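You operate a simulated robot arm through the tools that you are given. There is no shell and no other tool. Be economical: measure what you need, move in short steps, check, and stop when the job is done.

You run a simulated two-armed robot. Do the job below in one go: nothing can be reset, and whatever is moved stays where it is left.

## Task
Wipe up the spill on the top of the seal table with the rag and put it back.
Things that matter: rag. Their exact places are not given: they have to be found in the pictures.

Only the result counts: the job must be done as asked and must still hold three seconds after the hand-in. Knocking over, shifting, dropping, spilling or breaking anything else fails it. Lids that push on must go on centred and level and be pressed home; caps that screw on are set level and turned clockwise until they are tight.

## Robot
Two 6-joint arms with two-finger parallel grippers on one trunk, on a base that drives. Base frame: it is fixed to the floor where the robot stands at the start and does not move with it; the origin is under the middle of the robot, x ahead of it, y to its left, z up; the surface under the hand at the start is at about z = 62. Readings come in cm, rad, newtons and seconds.
The left shoulder is at the start at [-7.7, 17.7, 83.2], the right one opposite. With the tool pointing down near the work surface each hand reaches from about 34 to 74 cm from the robot's upright axis, wherever it stands, measured 20 degrees to its own side. Payload 1.57 kg a hand.
Tool frame (each hand has its own): the origin (TCP) lies between the finger pads and is the grasp point; the fingertips stand 3 cm ahead of it; z points along the fingers, y is the line along which they close. The gripper opens to 8 cm. The fingers are 1.7 cm wide and 1.2 cm thick; the gripper's body (4 by 8.2 cm) begins 8 cm behind the TCP.
Orientation is that of the tool frame in the base frame, as a unit quaternion [x, y, z, w]. With the fingers straight down and closing along the base's y, the tool's x points along the base's -x, its y along +y and its z along -z.

## Interface
- The arms move only by the tool arm_command. It takes "left_deltas", "right_deltas" or both (then of equal length, played together; a hand with none holds still); each is a list of rows, each an object (a shift or turn left out is 0, a gripper value left out holds the last) with "dr": the turn, a rotation vector about the tool's x, y, z in rad, a list of three; "delta_pos": the shift along the tool's x, y, z in cm, a list of three; "grip": the opening in per cent of the stroke, from 0 (shut) to 100 (fully open). In form: [{"dr": [wx, wy, wz], "delta_pos": [x, y, z], "grip": grip}, ...]. A call has 1 to 8 rows; each row shifts and turns the commanded pose from where the row before left it, along the tool's axes as they then stand. Rows are played at 5 a second. More than 5 cm and 0.15 rad between two rows, or a gripper value outside its range, and nothing of the call is played. Where a pose cannot be reached the arm comes as near as it can. A force on the tool above 40 N (or 10 N above the force at the start of the call, whichever is more), or a blocked arm, ends the call early, and 0.2 s more pass. Each finger travels about 7.2 cm/s and halts on what it meets, pressing with about 43 N; the grip force reading is that of the motor and also rises with nothing between the fingers. The clock runs only during rows and for 0.2 s after the last one: add rows that do not move to give the fingers time. It gives the time, the measured TCP pose, the force on the tool (base axes), the opening and the grip force at its end, in the units of the frame above (readings bear some noise), with the torque about the TCP (base axes, N m) and any sound that the robot's microphone picked up.
- Cameras (640 x 400 px; columns grow to the right, rows downward): "scene" is now at [2.88, 0.58, 154.35]; the picture's right is [0.07, -1.00, 0.00], its down [-0.84, -0.06, -0.54] and it looks along [0.54, 0.04, -0.84] (base axes); focal length 276 px, centre (320, 200). "left" rides on the left gripper at [7.2, 0.7, -12.2] in its tool frame; the picture's right is [-0.09, 1.00, 0.00], its down [-0.84, -0.08, -0.54] and it looks along [-0.54, -0.05, 0.84] (tool axes); focal length 238 px, centre (320, 200). "right" rides on the right gripper at [7.2, -0.7, -12.2] in its tool frame; the picture's right is [0.09, 1.00, 0.00], its down [-0.84, 0.08, -0.54] and it looks along [-0.54, 0.05, 0.84] (tool axes); focal length 238 px, centre (320, 200).
- snapshot(camera): a new picture of that camera. No time passes.
- raise_lower(by): slides the trunk up (or, below 0, down) by that many cm; the arms and the scene camera ride with it, the base frame stays. It gives what a move gives, with no picture.
- base_move(legs): drives the robot by 1 to 6 legs, each [ahead, left, turn to the left] in cm, cm and rad, along the robot's own axes; the way and the turn of a leg run together, so that a leg with both is an arc; at most 150 cm and 3.142 rad a leg. The arms and the cameras ride along, it lands a little off, and it stops where it bumps. It gives what a move gives.
- head_to(pan, tilt): turns the head with the scene camera to pan (to the left, within 2.496 rad either way) and tilt (down, from -0.506 to 1.204), counted from straight ahead of the robot. It gives what a move gives.
- locate(camera, pixels): for up to 12 pixels [column, row] of the newest picture of that camera ("zoom" is the newest enlarged one), the place [x, y, z] in the base frame of the surface seen there, good to about 0.2 cm. No time passes.
- enlarge(camera, box): a new picture of the part [left, top, right, bottom] of that camera's present view, enlarged. No time passes.
- close_job(): hands the job in; it is judged then, once.

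Go step by step. Measure first, check grasps and placings, and put right what went wrong. The budget is 80 turns and 62 pictures, counting those below and the enlarged ones. Unless the task says otherwise, let go and move clear before handing in, and close with one line.

The tools are called after "Request:" as a command line: name --argument value ..., lists and objects as JSON in quotes. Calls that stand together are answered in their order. arm_command: Moves the arms, as the interface text tells. Its arguments: {"type":"object","properties":{"left_deltas":{"type":"array","items":{"type":"object","properties":{"dr":{"type":"array","items":{"type":"number"}},"delta_pos":{"type":"array","items":{"type":"number"}},"grip":{"type":"number"}}}},"right_deltas":{"type":"array","items":{"type":"object","properties":{"dr":{"type":"array","items":{"type":"number"}},"delta_pos":{"type":"array","items":{"type":"number"}},"grip":{"type":"number"}}}}},"required":[]} The other tools are called the same way: raise_lower (by) slides the trunk up or down; base_move (legs) drives the base; head_to (pan, tilt) turns the head that bears the scene camera; snapshot (camera) takes a picture; locate (camera, pixels) gives the place of the surface under pixels of a picture; enlarge (camera, box) takes an enlarged picture of a part of a camera's view; close_job () hands the job in.

At the start:

```text
time: 0.0
left_tool_pos: [56.4, 12.95, 81.68]
left_tool_rot: [0.0, 1.0, 0.0, 0.0]
left_force: [0.1, -0.5, -0.2]
left_moment: [0.0, 0.0, 0.0]
left_width: 7.97
left_grasp_force: 0.0
right_tool_pos: [40.18, -18.15, 80.88]
right_tool_rot: [0.001, 1.0, 0.0, 0.0]
right_force: [-0.2, 0.1, 0.1]
right_moment: [-0.01, -0.02, -0.04]
right_width: 7.99
right_grasp_force: 0.0
trunk travel left (down, up): [-27.5, 5.3]
robot x, y, heading: [0.01, 0.07, 0.0]
head pan, tilt: [0.073, 0.997]
```

scene: 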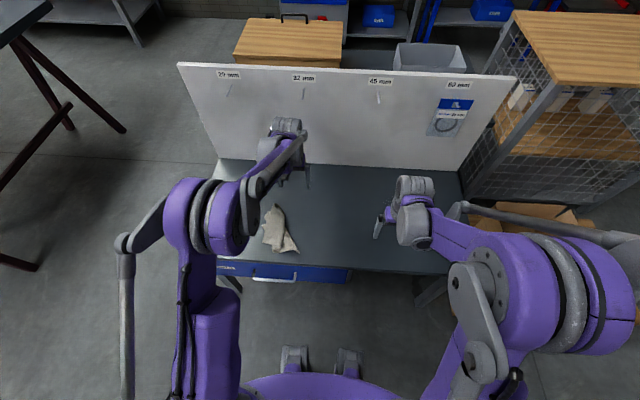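
right: 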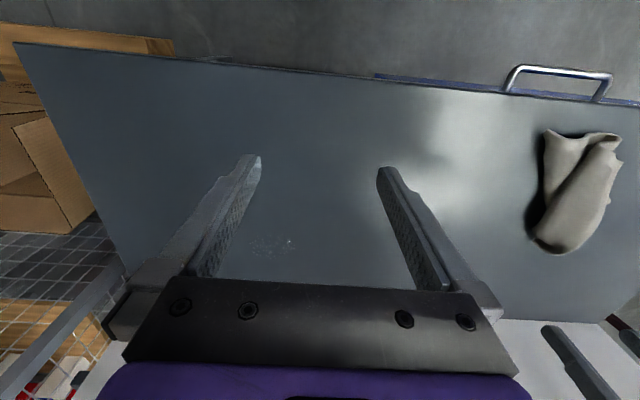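
left: 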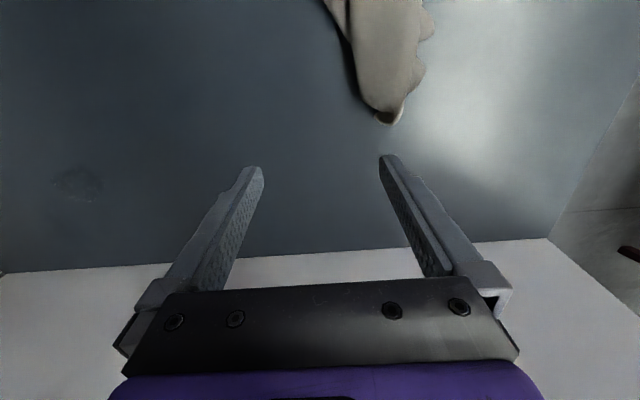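

The rag lies on the table in front (scene ~(278,232)), and there are faint marks at left (78,185) and right (270,245). I'll locate those and take closer looks.

Request:
locate --camera "left" --pixels '[[78, 185], [55, 185], [100, 185], [78, 168], [78, 200], [385, 60], [390, 115], [340, 10], [430, 20], [300, 255]]'

Request:
locate --camera "right" --pixels '[[270, 245], [290, 240], [250, 245], [580, 190], [545, 135], [615, 140], [540, 240], [570, 250], [20, 50], [600, 100], [510, 100]]'

Request:
enlarge --camera "left" --box '[0, 100, 240, 250]'

Request:
enlarge --camera "right" --box '[180, 160, 400, 298]'

Request:
enlarge --camera "scene" --box '[190, 130, 510, 330]'

```text
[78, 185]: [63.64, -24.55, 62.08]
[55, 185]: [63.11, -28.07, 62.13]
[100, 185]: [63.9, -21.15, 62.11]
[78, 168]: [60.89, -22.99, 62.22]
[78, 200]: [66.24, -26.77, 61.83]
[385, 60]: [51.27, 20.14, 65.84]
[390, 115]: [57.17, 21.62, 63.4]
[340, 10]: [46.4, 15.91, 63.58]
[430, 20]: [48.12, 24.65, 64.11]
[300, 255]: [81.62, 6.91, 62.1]
```

```text
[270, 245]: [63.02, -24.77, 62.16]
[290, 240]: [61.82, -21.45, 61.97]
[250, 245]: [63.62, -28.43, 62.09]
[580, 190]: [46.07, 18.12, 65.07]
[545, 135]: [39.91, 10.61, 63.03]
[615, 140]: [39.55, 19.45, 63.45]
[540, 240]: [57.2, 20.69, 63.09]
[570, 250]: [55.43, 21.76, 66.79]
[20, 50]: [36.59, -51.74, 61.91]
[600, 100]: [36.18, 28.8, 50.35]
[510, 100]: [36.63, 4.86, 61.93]
```

```text
2.67 times, centred on (120, 175) of left
```

zoom: 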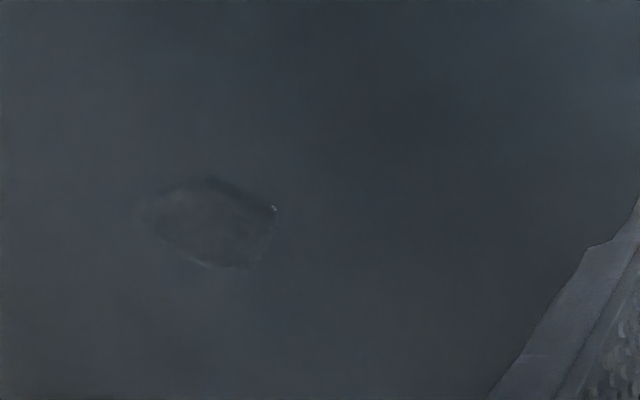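

```text
2.90 times, centred on (290, 229) of right
```

zoom: 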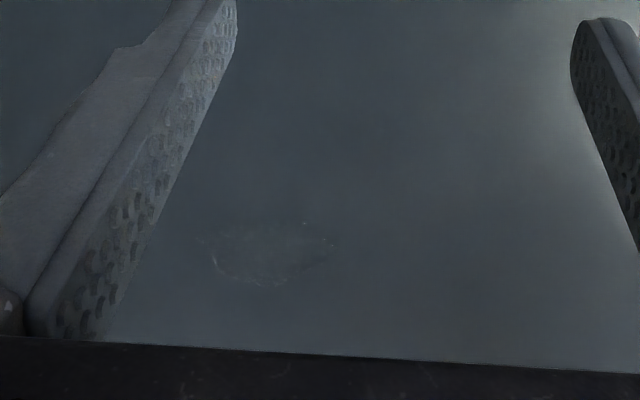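

```text
2.00 times, centred on (350, 230) of scene
```

zoom: 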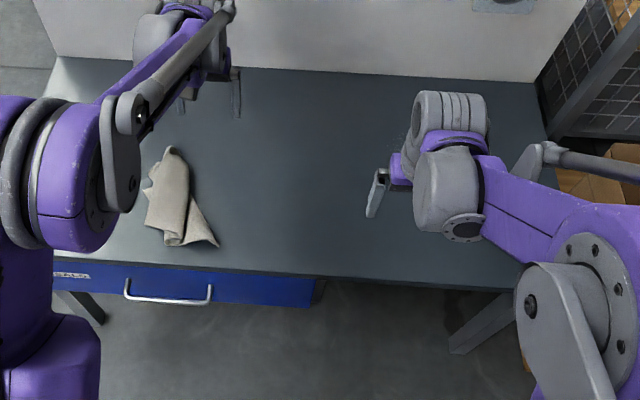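

The spill is a clear film near (63, -25), about 8 cm by 6 cm; the rag spans x 39–57, y 10–25. I'll check the drawer label and move the left arm aside so the right hand can do everything.

Request:
enlarge --camera "scene" --box '[205, 190, 325, 290]'

Request:
arm_command --left_deltas '[{"delta_pos": [0, 0, -4]}, {"delta_pos": [2, 4, -2]}, {"delta_pos": [2, 4, 0]}, {"delta_pos": [3, 4, 0]}, {"delta_pos": [3, 4, 0]}, {"delta_pos": [2, 4, 0]}, {"delta_pos": [2, 4, 0]}]'

Request:
snapshot --camera "scene"

```text
4.00 times, centred on (265, 240) of scene
```

zoom: 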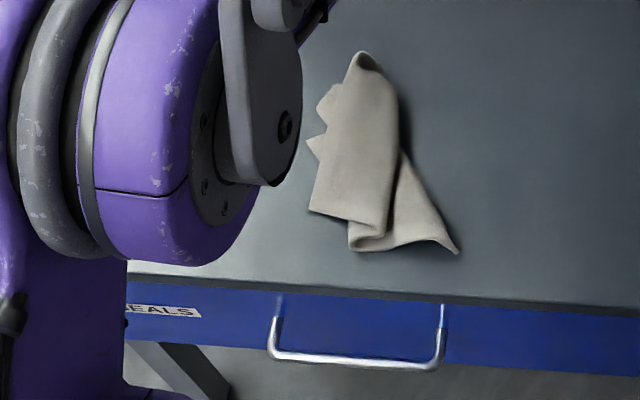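

```text
time: 1.6
left_tool_pos: [42.29, 36.97, 87.99]
left_tool_rot: [0.0, 1.0, 0.0, 0.0]
left_force: [0.8, -0.2, -0.8]
left_moment: [-0.03, 0.05, -0.01]
left_width: 8.03
left_grasp_force: 0.1
right_tool_pos: [40.09, -18.15, 80.94]
right_tool_rot: [0.0, 1.0, 0.0, -0.001]
right_force: [-0.7, 0.6, 0.0]
right_moment: [0.0, 0.0, -0.02]
right_width: 7.99
right_grasp_force: 0.2
trunk travel left (down, up): [-27.5, 5.3]
robot x, y, heading: [0.06, 0.15, 0.001]
head pan, tilt: [0.073, 0.997]
```

```text
54 pictures are left
```

scene: 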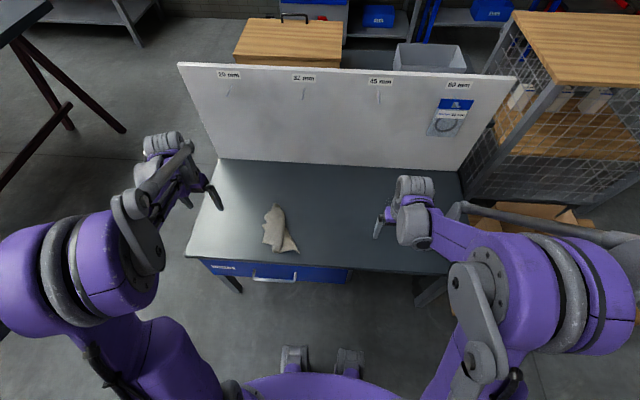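

The drawer reads "SEALS", so this is the right table, and the rag is now clear in view. I'll bring the right hand above the rag.

Request:
arm_command --right_deltas '[{"delta_pos": [-1, 4.5, 0]}, {"delta_pos": [-1, 4.5, 0]}, {"delta_pos": [-1, 4.5, 0]}, {"delta_pos": [-1, 4.5, 0]}, {"delta_pos": [-1, 4.5, 0]}, {"delta_pos": [0, 4.5, 0]}, {"delta_pos": [0, 4.5, 0]}, {"delta_pos": [0, 4, 0]}]' --left_deltas '[{"delta_pos": [0, 2, -1]}, {"delta_pos": [0, 2, -1]}, {"delta_pos": [0, 2, 0]}, {}, {}, {}, {}, {}]'

Request:
snapshot --camera "right"

Request:
enlarge --camera "scene" --box '[180, 140, 500, 340]'

```text
time: 3.4
left_tool_pos: [42.49, 42.98, 89.69]
left_tool_rot: [0.0, 1.0, 0.001, 0.001]
left_force: [0.1, -0.5, 0.1]
left_moment: [-0.01, -0.01, -0.02]
left_width: 8.01
left_grasp_force: 0.0
right_tool_pos: [45.14, 17.83, 80.88]
right_tool_rot: [0.0, 1.0, -0.001, 0.0]
right_force: [0.4, -0.1, -0.4]
right_moment: [-0.04, -0.02, 0.01]
right_width: 7.98
right_grasp_force: 0.1
trunk travel left (down, up): [-27.5, 5.3]
robot x, y, heading: [0.06, -0.14, 0.001]
head pan, tilt: [0.073, 0.997]
```

```text
53 pictures are left
```

right: 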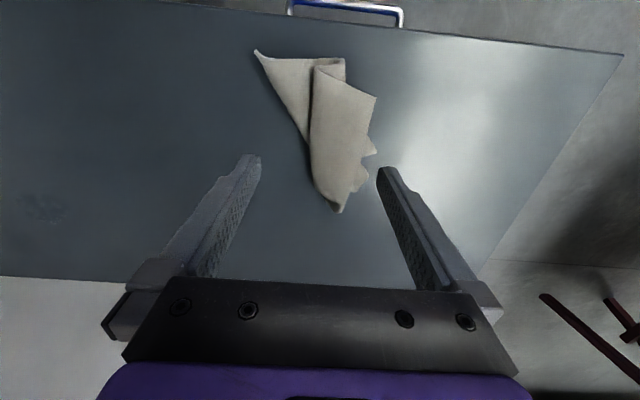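

```text
2.00 times, centred on (340, 240) of scene
```

zoom: 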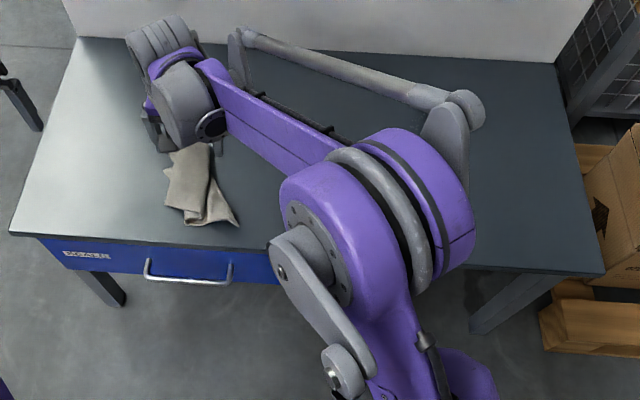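

The rag is in the right picture at about (340,130). I'll get its height profile.

Request:
locate --camera "right" --pixels '[[315, 135], [330, 135], [345, 135], [360, 135], [318, 165], [335, 165], [352, 165], [335, 190], [340, 205], [320, 100], [345, 100], [370, 105]]'

Request:
enlarge --camera "right" --box '[220, 30, 440, 230]'

```text
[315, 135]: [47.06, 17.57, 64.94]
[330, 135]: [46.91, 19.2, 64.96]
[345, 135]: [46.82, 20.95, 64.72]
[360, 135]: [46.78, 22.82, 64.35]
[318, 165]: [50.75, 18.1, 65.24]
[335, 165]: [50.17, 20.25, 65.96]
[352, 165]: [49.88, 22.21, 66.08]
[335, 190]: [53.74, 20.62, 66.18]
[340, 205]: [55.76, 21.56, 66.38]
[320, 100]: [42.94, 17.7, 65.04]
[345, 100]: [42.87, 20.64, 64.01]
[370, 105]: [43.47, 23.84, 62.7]
```

```text
2.00 times, centred on (330, 130) of right
```

zoom: 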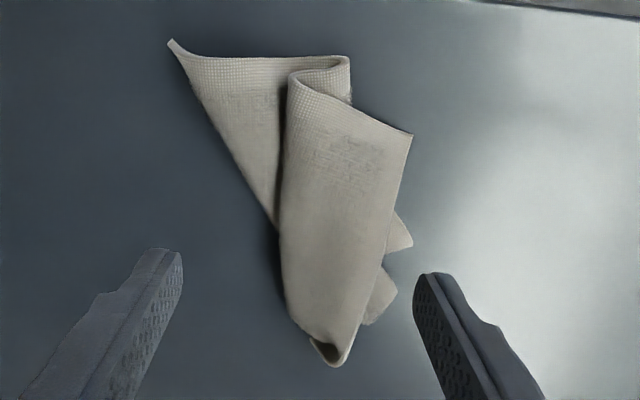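

At x≈50.5 the rag spans y≈17.7–23.5 and is about 4 cm high, so it fits between the fingers. I'll move over it and come down partway to check.

Request:
arm_command --right_deltas '[{"delta_pos": [-2.7, 1.4, 0]}, {"delta_pos": [-2.7, 1.4, 0]}, {"delta_pos": [0, 0, 3]}, {"delta_pos": [0, 0, 3]}, {"delta_pos": [0, 0, 3]}, {}]'

Request:
snapshot --camera "right"

```text
time: 4.8
left_tool_pos: [42.34, 42.89, 89.75]
left_tool_rot: [0.0, 1.0, 0.0, 0.001]
left_force: [-0.6, -0.9, -0.5]
left_moment: [0.03, -0.04, -0.01]
left_width: 8.0
left_grasp_force: 0.1
right_tool_pos: [50.42, 20.2, 71.79]
right_tool_rot: [0.0, 1.0, 0.0, 0.0]
right_force: [-0.3, -0.3, 0.0]
right_moment: [-0.01, 0.04, -0.03]
right_width: 7.99
right_grasp_force: 0.1
trunk travel left (down, up): [-27.5, 5.3]
robot x, y, heading: [-0.1, 0.07, 0.003]
head pan, tilt: [0.073, 0.997]
```

```text
50 pictures are left
```

right: 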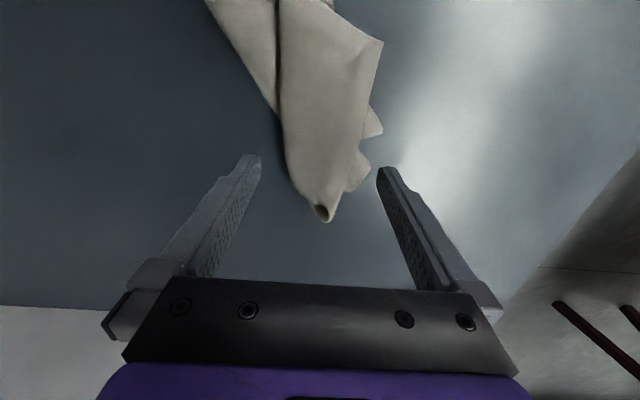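

The rag lies between the fingers; I'll check the side points of the rag on the right before the final descent.

Request:
locate --camera "right" --pixels '[[378, 130], [365, 172], [352, 188], [278, 115], [285, 170], [300, 192], [330, 215]]'

```text
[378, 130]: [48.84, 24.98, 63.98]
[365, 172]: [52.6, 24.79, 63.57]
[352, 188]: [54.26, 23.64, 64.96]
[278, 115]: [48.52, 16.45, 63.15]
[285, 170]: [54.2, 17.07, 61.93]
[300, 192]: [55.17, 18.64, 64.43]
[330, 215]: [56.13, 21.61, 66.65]
```

The right side has points reaching y≈25 at x 48.8 and 52.6, with a notch between them. I'll shift to y≈21, come down and close.

Request:
arm_command --right_deltas '[{"delta_pos": [-0.2, 0.8, 1]}, {"delta_pos": [0, 0, 2]}, {"delta_pos": [0, 0, 2]}, {"delta_pos": [0, 0, 0.5]}, {}, {"grip": 0}, {}, {}]'

Request:
snapshot --camera "right"

```text
time: 6.6
left_tool_pos: [42.53, 42.98, 89.73]
left_tool_rot: [-0.001, 1.0, 0.001, 0.0]
left_force: [-0.3, 1.0, -0.8]
left_moment: [0.0, 0.02, -0.01]
left_width: 7.98
left_grasp_force: 0.0
right_tool_pos: [50.65, 20.9, 66.45]
right_tool_rot: [0.0, 1.0, 0.0, -0.001]
right_force: [0.0, -0.8, -0.4]
right_moment: [0.02, 0.0, -0.04]
right_width: 1.07
right_grasp_force: 25.9
trunk travel left (down, up): [-27.5, 5.3]
robot x, y, heading: [0.01, 0.01, -0.001]
head pan, tilt: [0.073, 0.997]
```

```text
49 pictures are left
```

right: 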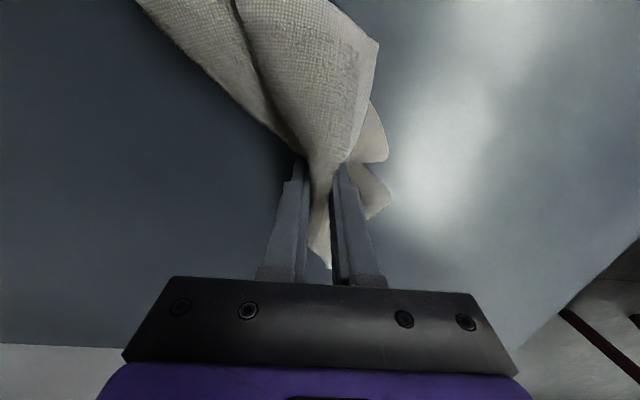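

The cloth is soft and pinched at about 1.07 cm width. I'll lift it and look.

Request:
arm_command --right_deltas '[{}, {"delta_pos": [0, 0, -3]}, {"delta_pos": [0, 0, -4]}, {"delta_pos": [0, 0, -4]}, {"delta_pos": [0, 0, -4]}, {}]'

Request:
snapshot --camera "right"

Request:
snapshot --camera "left"

Request:
snapshot --camera "scene"

```text
time: 8.0
left_tool_pos: [42.5, 42.94, 89.73]
left_tool_rot: [0.0, 1.0, 0.001, 0.0]
left_force: [-0.3, -0.2, 0.1]
left_moment: [-0.02, -0.01, 0.01]
left_width: 8.0
left_grasp_force: 0.0
right_tool_pos: [50.65, 21.13, 81.35]
right_tool_rot: [0.0, 1.0, 0.0, 0.0]
right_force: [0.5, -0.3, -0.7]
right_moment: [0.01, 0.0, -0.02]
right_width: 1.05
right_grasp_force: 29.0
trunk travel left (down, up): [-27.5, 5.3]
robot x, y, heading: [-0.07, 0.25, 0.0]
head pan, tilt: [0.073, 0.997]
```

```text
48 pictures are left
```

right: 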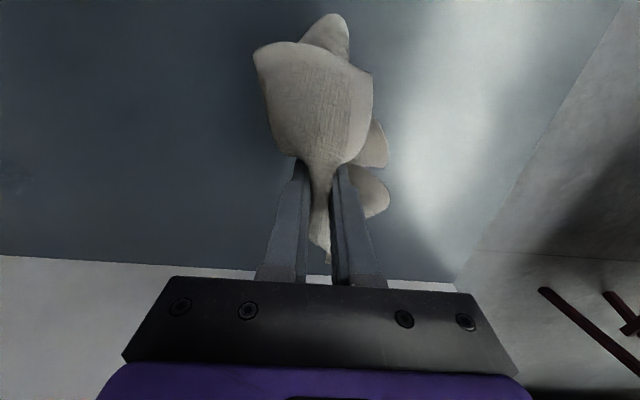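

```text
47 pictures are left
```

left: 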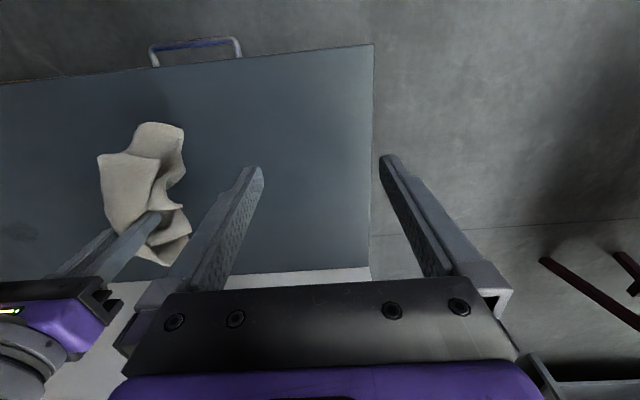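

```text
46 pictures are left
```

scene: 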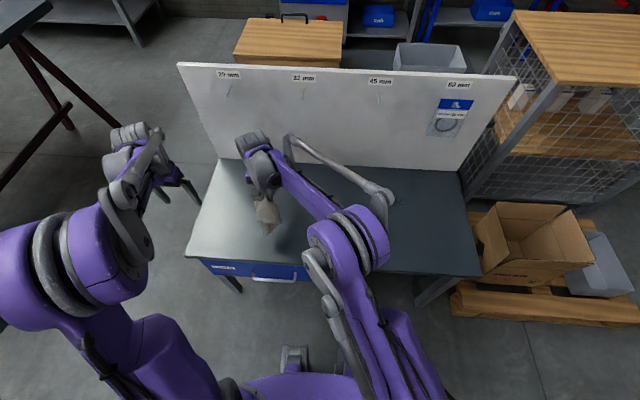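

The rag is held, with the bulk hanging towards -x. A spot shows in the left view at (18,232); I'll confirm it's the same spill.

Request:
locate --camera "left" --pixels '[[18, 232], [3, 232], [35, 232], [18, 222], [18, 241], [370, 45]]'

Request:
arm_command --right_deltas '[{"delta_pos": [0, -4.8, 0]}, {"delta_pos": [0, -4.8, 0]}, {"delta_pos": [0, -4.8, 0]}, {"delta_pos": [0, -4.8, 0]}, {"delta_pos": [0, -4.8, 0]}, {"delta_pos": [0, -4.8, 0]}, {"delta_pos": [0, -4.8, 0]}, {}]'

Request:
snapshot --camera "right"

```text
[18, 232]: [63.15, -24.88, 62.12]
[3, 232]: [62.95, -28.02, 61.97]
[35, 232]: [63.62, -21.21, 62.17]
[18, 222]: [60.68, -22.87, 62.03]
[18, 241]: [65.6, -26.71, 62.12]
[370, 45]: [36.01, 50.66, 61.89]
```

```text
time: 9.8
left_tool_pos: [42.47, 42.96, 89.62]
left_tool_rot: [-0.001, 1.0, -0.001, 0.0]
left_force: [-0.2, -0.3, 0.8]
left_moment: [-0.03, 0.0, 0.01]
left_width: 8.03
left_grasp_force: 0.1
right_tool_pos: [50.76, -12.59, 81.25]
right_tool_rot: [0.0, 1.0, 0.0, 0.001]
right_force: [0.0, 0.1, 1.1]
right_moment: [0.02, 0.03, -0.06]
right_width: 1.07
right_grasp_force: 28.7
trunk travel left (down, up): [-27.5, 5.3]
robot x, y, heading: [-0.14, 0.07, -0.004]
head pan, tilt: [0.073, 0.997]
```

```text
45 pictures are left
```

right: 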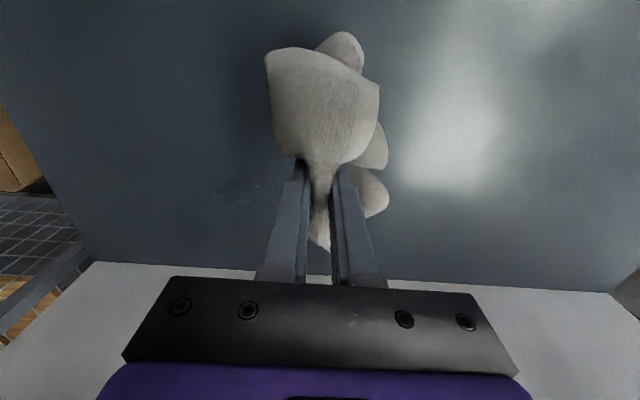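

The spill shows at (235,192) in the right picture, matching (63,-25). I'll go beside it, to about (66,-17), and lower until the cloth rests on the table.

Request:
arm_command --right_deltas '[{"delta_pos": [-4, -1, 0]}, {"delta_pos": [-4, -1, 0]}, {"delta_pos": [-4, -1, 0]}, {"delta_pos": [-3, -1, 3]}, {"delta_pos": [0, 0, 4]}, {"delta_pos": [0, 0, 4]}, {"delta_pos": [0, 0, 3]}, {}]'

Request:
snapshot --camera "right"

Request:
enlarge --camera "scene" --box '[300, 120, 500, 245]'

```text
time: 11.6
left_tool_pos: [42.57, 42.89, 89.74]
left_tool_rot: [0.0, 1.0, 0.0, 0.0]
left_force: [0.5, -0.1, 0.0]
left_moment: [0.01, -0.04, -0.01]
left_width: 8.0
left_grasp_force: 0.1
right_tool_pos: [65.88, -16.33, 67.38]
right_tool_rot: [0.0, 1.0, 0.0, -0.001]
right_force: [-1.0, 0.1, 0.7]
right_moment: [0.03, 0.01, -0.04]
right_width: 1.04
right_grasp_force: 28.8
trunk travel left (down, up): [-27.5, 5.3]
robot x, y, heading: [0.17, -0.1, 0.001]
head pan, tilt: [0.073, 0.997]
```

```text
44 pictures are left
```

right: 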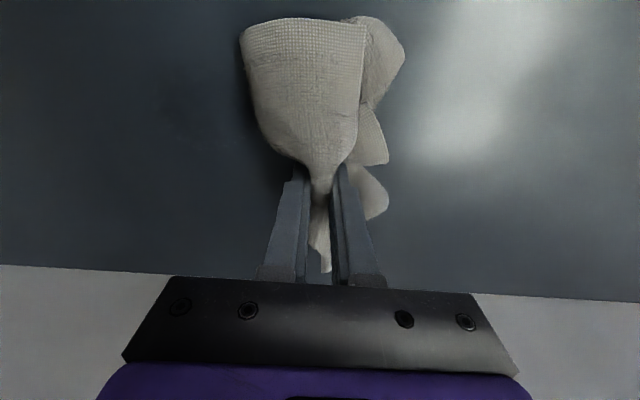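

```text
3.20 times, centred on (400, 182) of scene
```

zoom: 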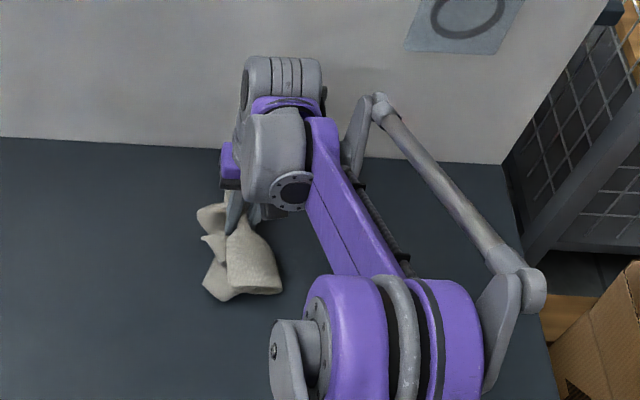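

The cloth is just settling on the table. I'll lower another 1.7 cm to press it and sweep across in -y.

Request:
arm_command --right_deltas '[{"delta_pos": [0, 0, 1]}, {"delta_pos": [0, 0, 0.7]}, {"delta_pos": [0, -3, 0]}, {"delta_pos": [0, -3, 0]}, {"delta_pos": [0, -3, 0]}, {"delta_pos": [0, -3, 0]}, {"delta_pos": [0, -3, 0]}, {"delta_pos": [0, -1, 0]}]'

Request:
arm_command --right_deltas '[{"delta_pos": [2, 0, 0]}, {"delta_pos": [0, 3, 0]}, {"delta_pos": [0, 3, 0]}, {"delta_pos": [0, 3, 0]}, {"delta_pos": [0, 3, 0]}, {"delta_pos": [0, 3, 0]}, {"delta_pos": [0, 2, 0]}, {}]'

Request:
snapshot --camera "right"

Request:
snapshot --camera "left"

```text
time: 13.4
left_tool_pos: [42.31, 43.12, 89.69]
left_tool_rot: [-0.001, 1.0, -0.001, 0.0]
left_force: [0.6, -0.3, 0.2]
left_moment: [0.04, -0.04, 0.02]
left_width: 7.98
left_grasp_force: 0.1
right_tool_pos: [65.49, -32.2, 65.96]
right_tool_rot: [-0.001, 1.0, -0.001, 0.001]
right_force: [-0.5, 12.9, 30.2]
right_moment: [0.65, 0.12, -0.09]
right_width: 1.17
right_grasp_force: 29.1
trunk travel left (down, up): [-27.5, 5.3]
robot x, y, heading: [0.12, 0.07, 0.005]
head pan, tilt: [0.073, 0.997]
```

```text
time: 15.2
left_tool_pos: [42.25, 42.96, 89.92]
left_tool_rot: [0.0, 1.0, -0.001, 0.0]
left_force: [0.1, 0.3, -0.1]
left_moment: [0.01, 0.01, 0.0]
left_width: 8.02
left_grasp_force: 0.0
right_tool_pos: [63.6, -15.74, 65.96]
right_tool_rot: [0.001, 1.0, 0.001, 0.001]
right_force: [-1.0, -13.3, 31.1]
right_moment: [-0.38, 0.13, 0.05]
right_width: 1.12
right_grasp_force: 29.1
trunk travel left (down, up): [-27.5, 5.3]
robot x, y, heading: [-0.14, 0.14, 0.001]
head pan, tilt: [0.073, 0.997]
```

```text
42 pictures are left
```

right: 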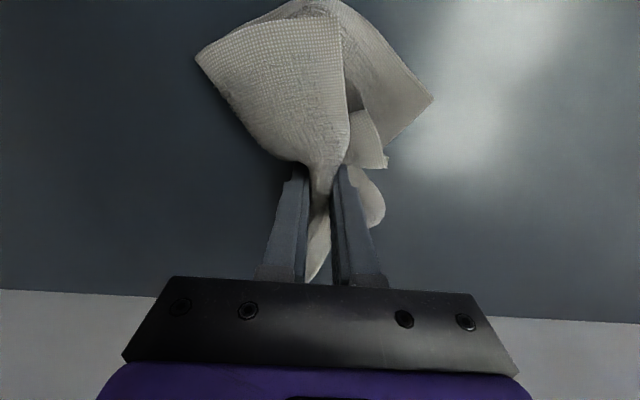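

```text
41 pictures are left
```

left: 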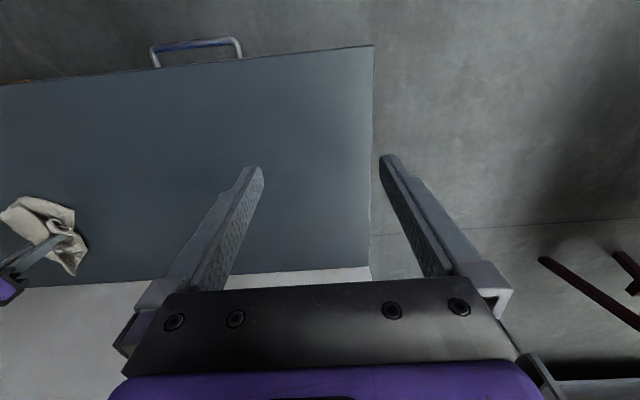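

Pressing at about 30 N, the sweep works. I'll do more strokes at x≈61 and x≈68 with slightly less pressure to cover the edges.

Request:
arm_command --right_deltas '[{"delta_pos": [2.5, 0, -0.15]}, {"delta_pos": [0, -3, 0]}, {"delta_pos": [0, -3, 0]}, {"delta_pos": [0, -3, 0]}, {"delta_pos": [0, -3, 0]}, {"delta_pos": [0, -3, 0]}, {"delta_pos": [0, -2, 0]}, {}]'

Request:
arm_command --right_deltas '[{"delta_pos": [-3.5, 0, 0]}, {"delta_pos": [-3.5, 0, 0]}, {"delta_pos": [0, 3.5, 0]}, {"delta_pos": [0, 3.5, 0]}, {"delta_pos": [0, 3.5, 0]}, {"delta_pos": [0, 3.5, 0]}, {"delta_pos": [0, 3, 0]}, {}]'

Request:
arm_command --right_deltas '[{"delta_pos": [0, 0, -4]}, {"delta_pos": [2, 4, -5]}, {"delta_pos": [4, 4, -4]}, {"delta_pos": [4, 4, 0]}, {}]'

Request:
snapshot --camera "right"

Request:
snapshot --camera "left"

```text
time: 17.0
left_tool_pos: [42.38, 43.07, 89.69]
left_tool_rot: [0.0, 1.0, -0.002, 0.0]
left_force: [-0.3, 0.0, -0.4]
left_moment: [-0.01, 0.0, -0.04]
left_width: 7.99
left_grasp_force: 0.1
right_tool_pos: [61.22, -32.76, 66.02]
right_tool_rot: [0.0, 1.0, -0.001, 0.001]
right_force: [1.4, 7.3, 18.5]
right_moment: [0.31, 0.05, -0.04]
right_width: 1.14
right_grasp_force: 28.4
trunk travel left (down, up): [-27.5, 5.3]
robot x, y, heading: [0.17, -0.02, 0.004]
head pan, tilt: [0.073, 0.997]
```

```text
time: 18.8
left_tool_pos: [42.47, 42.92, 89.74]
left_tool_rot: [0.0, 1.0, 0.0, 0.0]
left_force: [-0.8, -0.4, -0.2]
left_moment: [-0.02, -0.01, 0.0]
left_width: 8.02
left_grasp_force: 0.0
right_tool_pos: [68.02, -15.67, 66.13]
right_tool_rot: [0.0, 1.0, 0.001, 0.0]
right_force: [-0.4, -1.8, 7.8]
right_moment: [-0.06, 0.03, 0.02]
right_width: 1.04
right_grasp_force: 28.5
right hand out of reach, approached as far as the arm can: row 2
trunk travel left (down, up): [-27.5, 5.3]
robot x, y, heading: [-0.0, 0.2, -0.0]
head pan, tilt: [0.073, 0.997]
```

```text
refused: row 2 steps farther than a row can; nothing moved
```

```text
40 pictures are left
```

right: 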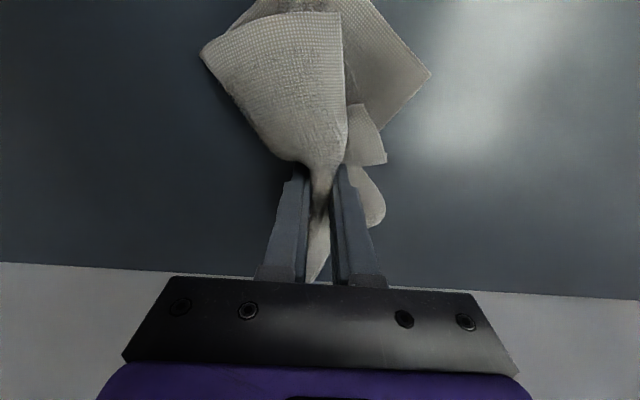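

```text
39 pictures are left
```

left: 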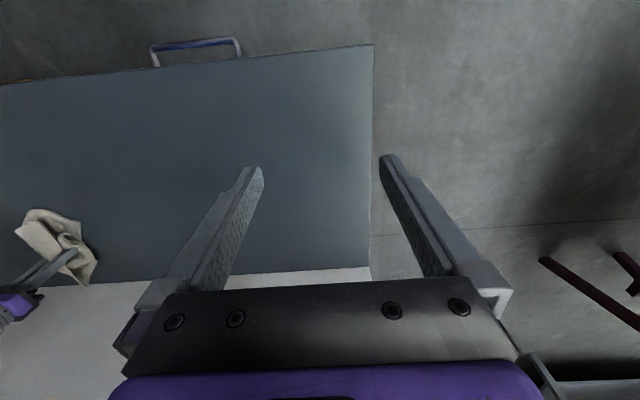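

I'll lift the rag and move back to inspect the wiped area.

Request:
arm_command --right_deltas '[{"delta_pos": [0, 0, -4]}, {"delta_pos": [2, 2, -4]}, {"delta_pos": [3, 2, -3]}, {"delta_pos": [4, 0, -2.5]}, {"delta_pos": [4, 0, 0]}, {"delta_pos": [4, 0, 0]}, {}]'

Request:
snapshot --camera "right"

Request:
enlarge --camera "left" --box '[0, 180, 128, 280]'

Request:
enlarge --camera "scene" --box '[300, 140, 460, 240]'

```text
time: 20.4
left_tool_pos: [42.54, 43.02, 89.71]
left_tool_rot: [0.0, 1.0, 0.0, 0.0]
left_force: [0.4, 0.5, 0.4]
left_moment: [-0.03, 0.0, -0.03]
left_width: 8.02
left_grasp_force: 0.0
right_tool_pos: [50.61, -11.59, 79.16]
right_tool_rot: [0.0, 1.0, 0.0, 0.0]
right_force: [-0.4, -0.2, 0.0]
right_moment: [-0.01, 0.03, 0.0]
right_width: 1.04
right_grasp_force: 28.4
trunk travel left (down, up): [-27.5, 5.3]
robot x, y, heading: [0.02, 0.11, -0.001]
head pan, tilt: [0.073, 0.997]
```

```text
38 pictures are left
```

right: 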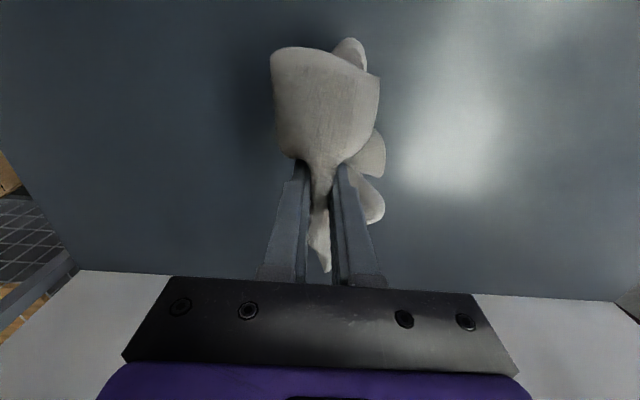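

```text
4.00 times, centred on (64, 230) of left
```

zoom: 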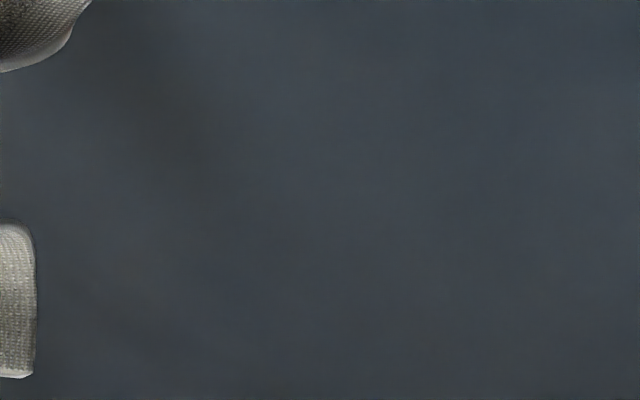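

```text
4.00 times, centred on (380, 190) of scene
```

zoom: 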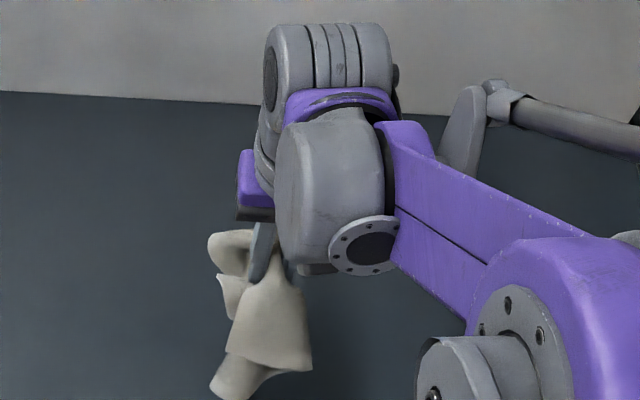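

The spill no longer shows at (230,190) in the right view; I'll zoom to check for remains.

Request:
enlarge --camera "right" --box '[90, 100, 300, 275]'

Request:
locate --camera "right" --pixels '[[220, 190], [190, 190], [250, 200]]'

```text
2.29 times, centred on (195, 188) of right
```

zoom: 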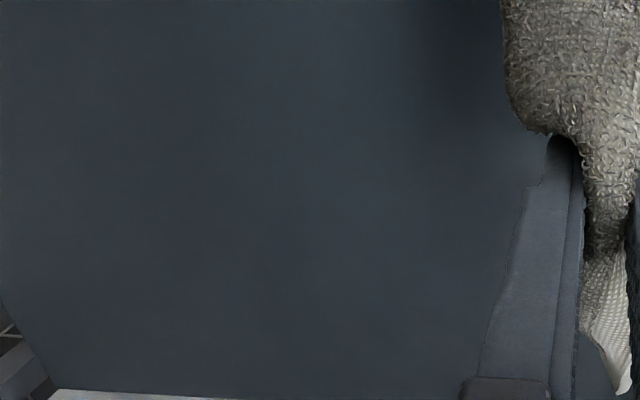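

```text
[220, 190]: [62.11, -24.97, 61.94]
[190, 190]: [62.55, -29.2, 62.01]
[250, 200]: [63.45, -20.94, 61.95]
```

The area is clean. I'll carry the rag back to its grasp spot at (50.6, 20.9).

Request:
arm_command --right_deltas '[{"delta_pos": [0, 4.6, -0.5]}, {"delta_pos": [0, 4.6, 0]}, {"delta_pos": [0, 4.6, 0]}, {"delta_pos": [0, 4.6, 0]}, {"delta_pos": [0, 4.6, 0]}, {"delta_pos": [0, 4.6, 0]}, {"delta_pos": [0, 4.6, 0]}, {}]'

Request:
arm_command --right_deltas '[{"delta_pos": [0, 0.2, 3]}, {"delta_pos": [0, 0, 3]}, {"delta_pos": [0, 0, 3]}, {"delta_pos": [0, 0, 2]}, {"delta_pos": [0, 0, 2]}, {}]'

Request:
snapshot --camera "right"

```text
time: 22.2
left_tool_pos: [42.52, 42.8, 89.82]
left_tool_rot: [0.0, 1.0, 0.0, 0.0]
left_force: [0.4, 0.3, -0.1]
left_moment: [0.02, 0.03, 0.03]
left_width: 8.01
left_grasp_force: 0.2
right_tool_pos: [50.88, 20.85, 79.99]
right_tool_rot: [0.0, 1.0, 0.0, 0.0]
right_force: [0.4, 0.8, -1.4]
right_moment: [-0.03, 0.02, 0.02]
right_width: 1.06
right_grasp_force: 28.2
trunk travel left (down, up): [-27.5, 5.3]
robot x, y, heading: [-0.15, -0.11, -0.002]
head pan, tilt: [0.073, 0.997]
```

```text
time: 23.6
left_tool_pos: [42.5, 42.92, 89.81]
left_tool_rot: [0.0, 1.0, 0.0, 0.0]
left_force: [-0.7, -0.1, -0.3]
left_moment: [0.0, 0.01, 0.01]
left_width: 8.01
left_grasp_force: 0.0
right_tool_pos: [51.14, 20.95, 66.98]
right_tool_rot: [0.0, 1.0, -0.001, 0.0]
right_force: [0.0, 0.1, 0.7]
right_moment: [-0.05, 0.01, 0.02]
right_width: 1.04
right_grasp_force: 28.7
trunk travel left (down, up): [-27.5, 5.3]
robot x, y, heading: [-0.06, -0.01, 0.001]
head pan, tilt: [0.073, 0.997]
```

```text
34 pictures are left
```

right: 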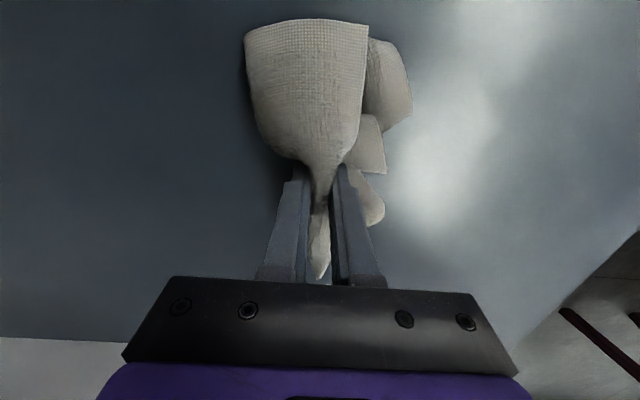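

The rag rests at its old spot; I'll lower slightly and open, then rise straight up.

Request:
arm_command --right_deltas '[{"delta_pos": [0.5, 0, 0.7]}, {"grip": 50}, {"grip": 100}, {}, {}, {"delta_pos": [0, 0, -3]}, {"delta_pos": [0, 0, -4]}, {"delta_pos": [0, 0, -4]}]'

Request:
arm_command --right_deltas '[{"delta_pos": [1, 0, -3]}, {"delta_pos": [4, 0, -3]}, {}]'

Request:
snapshot --camera "right"

```text
time: 25.4
left_tool_pos: [42.41, 42.8, 89.71]
left_tool_rot: [-0.001, 1.0, 0.0, 0.0]
left_force: [1.1, -1.0, 0.4]
left_moment: [0.0, 0.01, -0.03]
left_width: 8.0
left_grasp_force: 0.0
right_tool_pos: [50.59, 21.0, 77.28]
right_tool_rot: [-0.001, 1.0, -0.001, 0.001]
right_force: [-0.3, 0.0, -0.2]
right_moment: [-0.01, -0.01, -0.03]
right_width: 8.01
right_grasp_force: 0.1
trunk travel left (down, up): [-27.5, 5.3]
robot x, y, heading: [-0.19, -0.33, 0.004]
head pan, tilt: [0.073, 0.997]
```

```text
time: 26.2
left_tool_pos: [42.58, 43.03, 89.51]
left_tool_rot: [0.0, 1.0, 0.0, 0.001]
left_force: [0.7, 1.2, -0.9]
left_moment: [-0.02, 0.0, 0.02]
left_width: 8.02
left_grasp_force: 0.1
right_tool_pos: [45.33, 20.89, 83.6]
right_tool_rot: [0.0, 1.0, 0.0, 0.001]
right_force: [1.0, -0.8, 0.0]
right_moment: [0.06, 0.03, -0.04]
right_width: 8.02
right_grasp_force: 0.0
trunk travel left (down, up): [-27.5, 5.3]
robot x, y, heading: [-0.07, -0.26, -0.003]
head pan, tilt: [0.073, 0.997]
```

```text
33 pictures are left
```

right: 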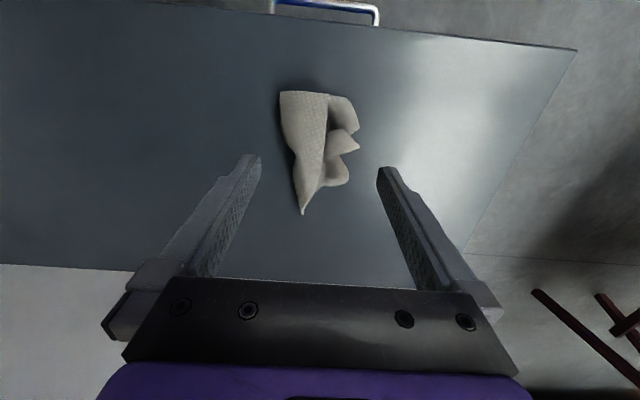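

Released cleanly; the rag lies at (315,145). I'll measure its extent against the original.

Request:
locate --camera "right" --pixels '[[284, 95], [350, 102], [302, 211], [357, 145], [345, 180], [290, 140], [315, 130], [312, 165]]'

Request:
arm_command --right_deltas '[{"delta_pos": [1, -4.6, 0]}, {"delta_pos": [1, -4.6, 0]}, {"delta_pos": [1, -4.6, 0]}, {"delta_pos": [1, -4.6, 0]}, {"delta_pos": [1, -4.6, 0]}, {"delta_pos": [0, -4.6, 0]}, {"delta_pos": [0, -4.6, 0]}, {"delta_pos": [0, -4.6, 0]}]'

Request:
snapshot --camera "scene"

Request:
snapshot --camera "right"

```text
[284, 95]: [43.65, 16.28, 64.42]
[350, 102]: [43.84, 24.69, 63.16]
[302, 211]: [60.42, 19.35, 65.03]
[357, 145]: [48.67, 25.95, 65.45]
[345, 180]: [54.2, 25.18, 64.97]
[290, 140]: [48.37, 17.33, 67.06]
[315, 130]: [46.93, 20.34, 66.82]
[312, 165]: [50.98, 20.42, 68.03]
```

```text
time: 28.0
left_tool_pos: [42.51, 42.91, 89.68]
left_tool_rot: [0.0, 1.0, 0.001, 0.0]
left_force: [0.9, 0.8, -0.3]
left_moment: [-0.03, 0.01, -0.04]
left_width: 8.01
left_grasp_force: 0.1
right_tool_pos: [40.13, -16.08, 83.21]
right_tool_rot: [0.0, 1.0, 0.0, 0.0]
right_force: [-0.6, -0.4, -0.9]
right_moment: [0.06, 0.03, -0.02]
right_width: 8.0
right_grasp_force: 0.1
trunk travel left (down, up): [-27.5, 5.3]
robot x, y, heading: [0.22, -0.1, -0.003]
head pan, tilt: [0.073, 0.997]
```

```text
32 pictures are left
```

scene: 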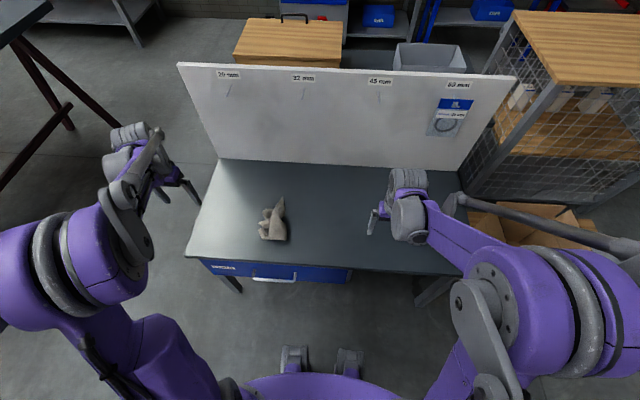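

```text
31 pictures are left
```

right: 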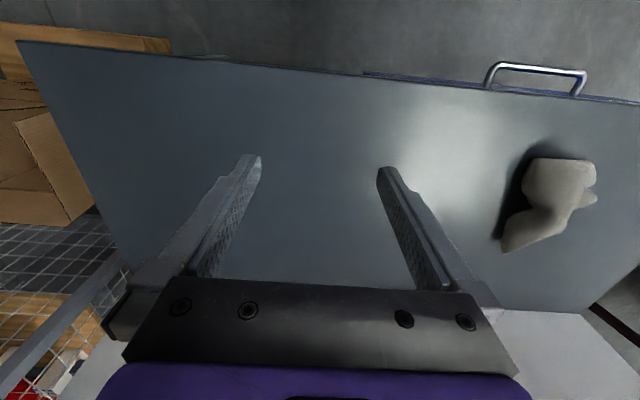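

The table is clean, but the rag's middle is now about (49.5, 21) against about (47, 18.5) originally. I'll re-grasp it and shift it about 2.5 cm in -x and -y.

Request:
arm_command --right_deltas '[{"delta_pos": [-1.4, 4.6, 0]}, {"delta_pos": [-1.4, 4.6, 0]}, {"delta_pos": [-1.4, 4.6, 0]}, {"delta_pos": [-1.4, 4.6, 0]}, {"delta_pos": [-1.4, 4.6, 0]}, {"delta_pos": [-1.4, 4.6, 0]}, {"delta_pos": [-1.4, 4.6, 0]}, {"delta_pos": [-1.1, 4.5, 0]}]'

Request:
arm_command --right_deltas '[{"delta_pos": [0, 0, 4]}, {"delta_pos": [0, 0, 4]}, {}]'

Request:
snapshot --camera "right"

```text
time: 29.8
left_tool_pos: [42.48, 43.05, 89.72]
left_tool_rot: [-0.001, 1.0, 0.0, 0.0]
left_force: [-1.0, 0.8, 0.4]
left_moment: [-0.02, 0.02, -0.02]
left_width: 8.0
left_grasp_force: 0.0
right_tool_pos: [51.25, 20.91, 82.9]
right_tool_rot: [0.001, 1.0, -0.001, 0.0]
right_force: [0.1, -0.9, 0.3]
right_moment: [-0.02, 0.0, 0.03]
right_width: 7.98
right_grasp_force: 0.1
trunk travel left (down, up): [-27.5, 5.3]
robot x, y, heading: [-0.34, -0.09, -0.002]
head pan, tilt: [0.073, 0.997]
```

```text
time: 30.6
left_tool_pos: [42.53, 42.93, 89.67]
left_tool_rot: [0.0, 1.0, 0.0, -0.001]
left_force: [0.0, -0.9, -0.4]
left_moment: [-0.02, -0.03, -0.03]
left_width: 7.99
left_grasp_force: 0.1
right_tool_pos: [51.05, 20.68, 75.15]
right_tool_rot: [0.0, 1.0, 0.0, -0.001]
right_force: [-0.1, 0.1, -0.7]
right_moment: [-0.03, 0.02, 0.0]
right_width: 8.0
right_grasp_force: 0.1
trunk travel left (down, up): [-27.5, 5.3]
robot x, y, heading: [0.08, -0.41, 0.003]
head pan, tilt: [0.073, 0.997]
```

```text
30 pictures are left
```

right: 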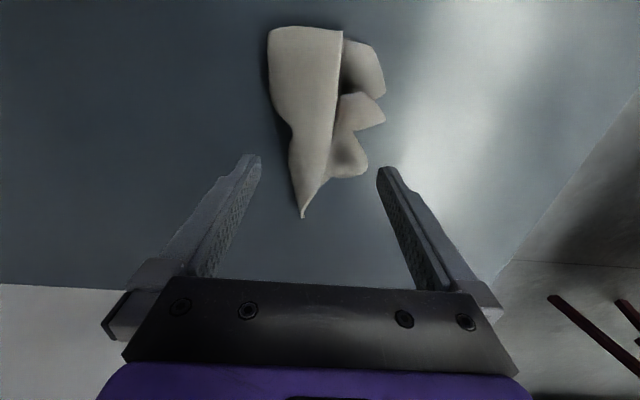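

The rag sits between the fingers. I'll descend, grip and lift it a little.

Request:
arm_command --right_deltas '[{"delta_pos": [0, 0.2, 3]}, {"delta_pos": [0, 0, 3]}, {"delta_pos": [0, 0, 2.2]}, {}, {"grip": 0}, {}, {}, {}]'

Request:
arm_command --right_deltas '[{"delta_pos": [0, 0, -3]}, {"delta_pos": [0, 0, -3]}, {"delta_pos": [2.5, -2.5, 0]}, {"delta_pos": [0, 0, 3]}, {"delta_pos": [0, 0, 2.5]}, {}]'

Request:
snapshot --camera "right"

```text
time: 32.4
left_tool_pos: [42.6, 42.82, 89.79]
left_tool_rot: [0.0, 1.0, 0.0, 0.0]
left_force: [0.0, -0.4, -0.5]
left_moment: [0.02, 0.0, 0.0]
left_width: 7.99
left_grasp_force: 0.0
right_tool_pos: [51.08, 21.05, 67.0]
right_tool_rot: [-0.001, 1.0, 0.0, 0.0]
right_force: [0.0, 0.6, 0.9]
right_moment: [0.03, -0.02, -0.03]
right_width: 1.11
right_grasp_force: 28.9
trunk travel left (down, up): [-27.5, 5.3]
robot x, y, heading: [-0.33, -0.2, 0.002]
head pan, tilt: [0.073, 0.997]
```

```text
time: 33.8
left_tool_pos: [42.48, 42.88, 89.78]
left_tool_rot: [0.0, 1.0, 0.0, 0.0]
left_force: [0.4, -0.4, 0.2]
left_moment: [0.03, -0.01, 0.01]
left_width: 7.97
left_grasp_force: 0.0
right_tool_pos: [48.72, 18.44, 67.57]
right_tool_rot: [0.0, 1.0, 0.0, 0.0]
right_force: [-0.4, -0.2, 0.4]
right_moment: [0.05, -0.03, -0.05]
right_width: 1.11
right_grasp_force: 28.8
trunk travel left (down, up): [-27.5, 5.3]
robot x, y, heading: [0.16, 0.22, 0.003]
head pan, tilt: [0.073, 0.997]
```

```text
29 pictures are left
```

right: 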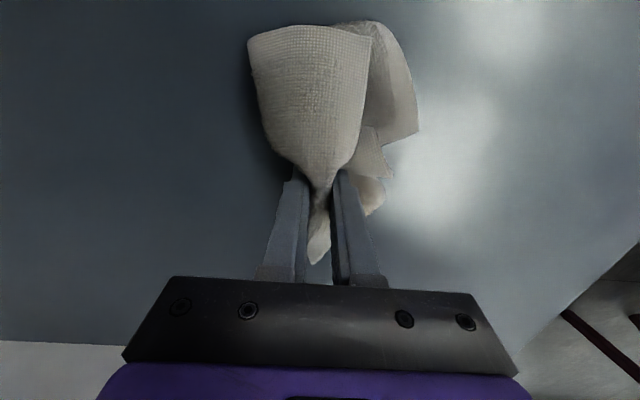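

Shifted as intended; I'll lower a touch, release, and rise clear.

Request:
arm_command --right_deltas '[{"delta_pos": [0, 0, 1]}, {"grip": 50}, {"grip": 100}, {}, {}, {"delta_pos": [0, 0, -3]}, {"delta_pos": [0, 0, -4]}, {"delta_pos": [0, 0, -4]}]'

Request:
arm_command --right_deltas '[{"delta_pos": [1, 0, -3]}, {"delta_pos": [2, 0, -3]}, {}]'

Request:
snapshot --camera "right"

```text
time: 35.6
left_tool_pos: [42.47, 42.93, 89.69]
left_tool_rot: [0.0, 1.0, 0.0, 0.0]
left_force: [-0.3, -0.1, 0.2]
left_moment: [0.01, 0.02, -0.03]
left_width: 8.01
left_grasp_force: 0.0
right_tool_pos: [48.86, 18.62, 77.56]
right_tool_rot: [0.0, 1.0, -0.001, 0.0]
right_force: [-0.5, 0.0, -0.3]
right_moment: [0.03, 0.01, 0.02]
right_width: 8.01
right_grasp_force: 0.1
trunk travel left (down, up): [-27.5, 5.3]
robot x, y, heading: [-0.21, 0.2, -0.004]
head pan, tilt: [0.073, 0.997]
```

```text
time: 36.4
left_tool_pos: [42.55, 42.86, 89.65]
left_tool_rot: [0.0, 1.0, -0.001, 0.001]
left_force: [0.9, 0.1, -0.1]
left_moment: [-0.01, 0.04, -0.01]
left_width: 8.01
left_grasp_force: 0.0
right_tool_pos: [46.11, 18.45, 83.62]
right_tool_rot: [0.0, 1.0, 0.0, 0.001]
right_force: [0.2, 0.4, -0.2]
right_moment: [0.0, -0.01, -0.04]
right_width: 8.02
right_grasp_force: 0.1
trunk travel left (down, up): [-27.5, 5.3]
robot x, y, heading: [0.38, -0.25, 0.001]
head pan, tilt: [0.073, 0.997]
```

```text
28 pictures are left
```

right: 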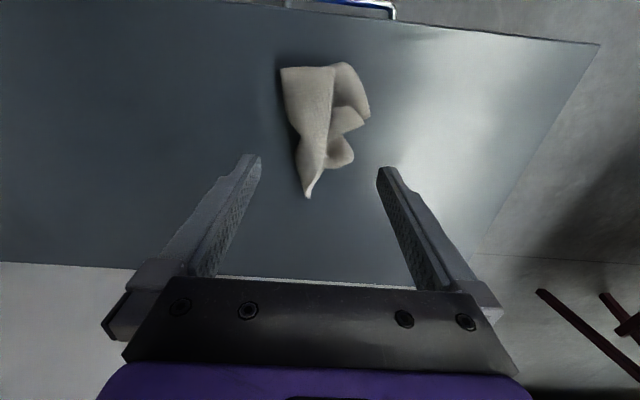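

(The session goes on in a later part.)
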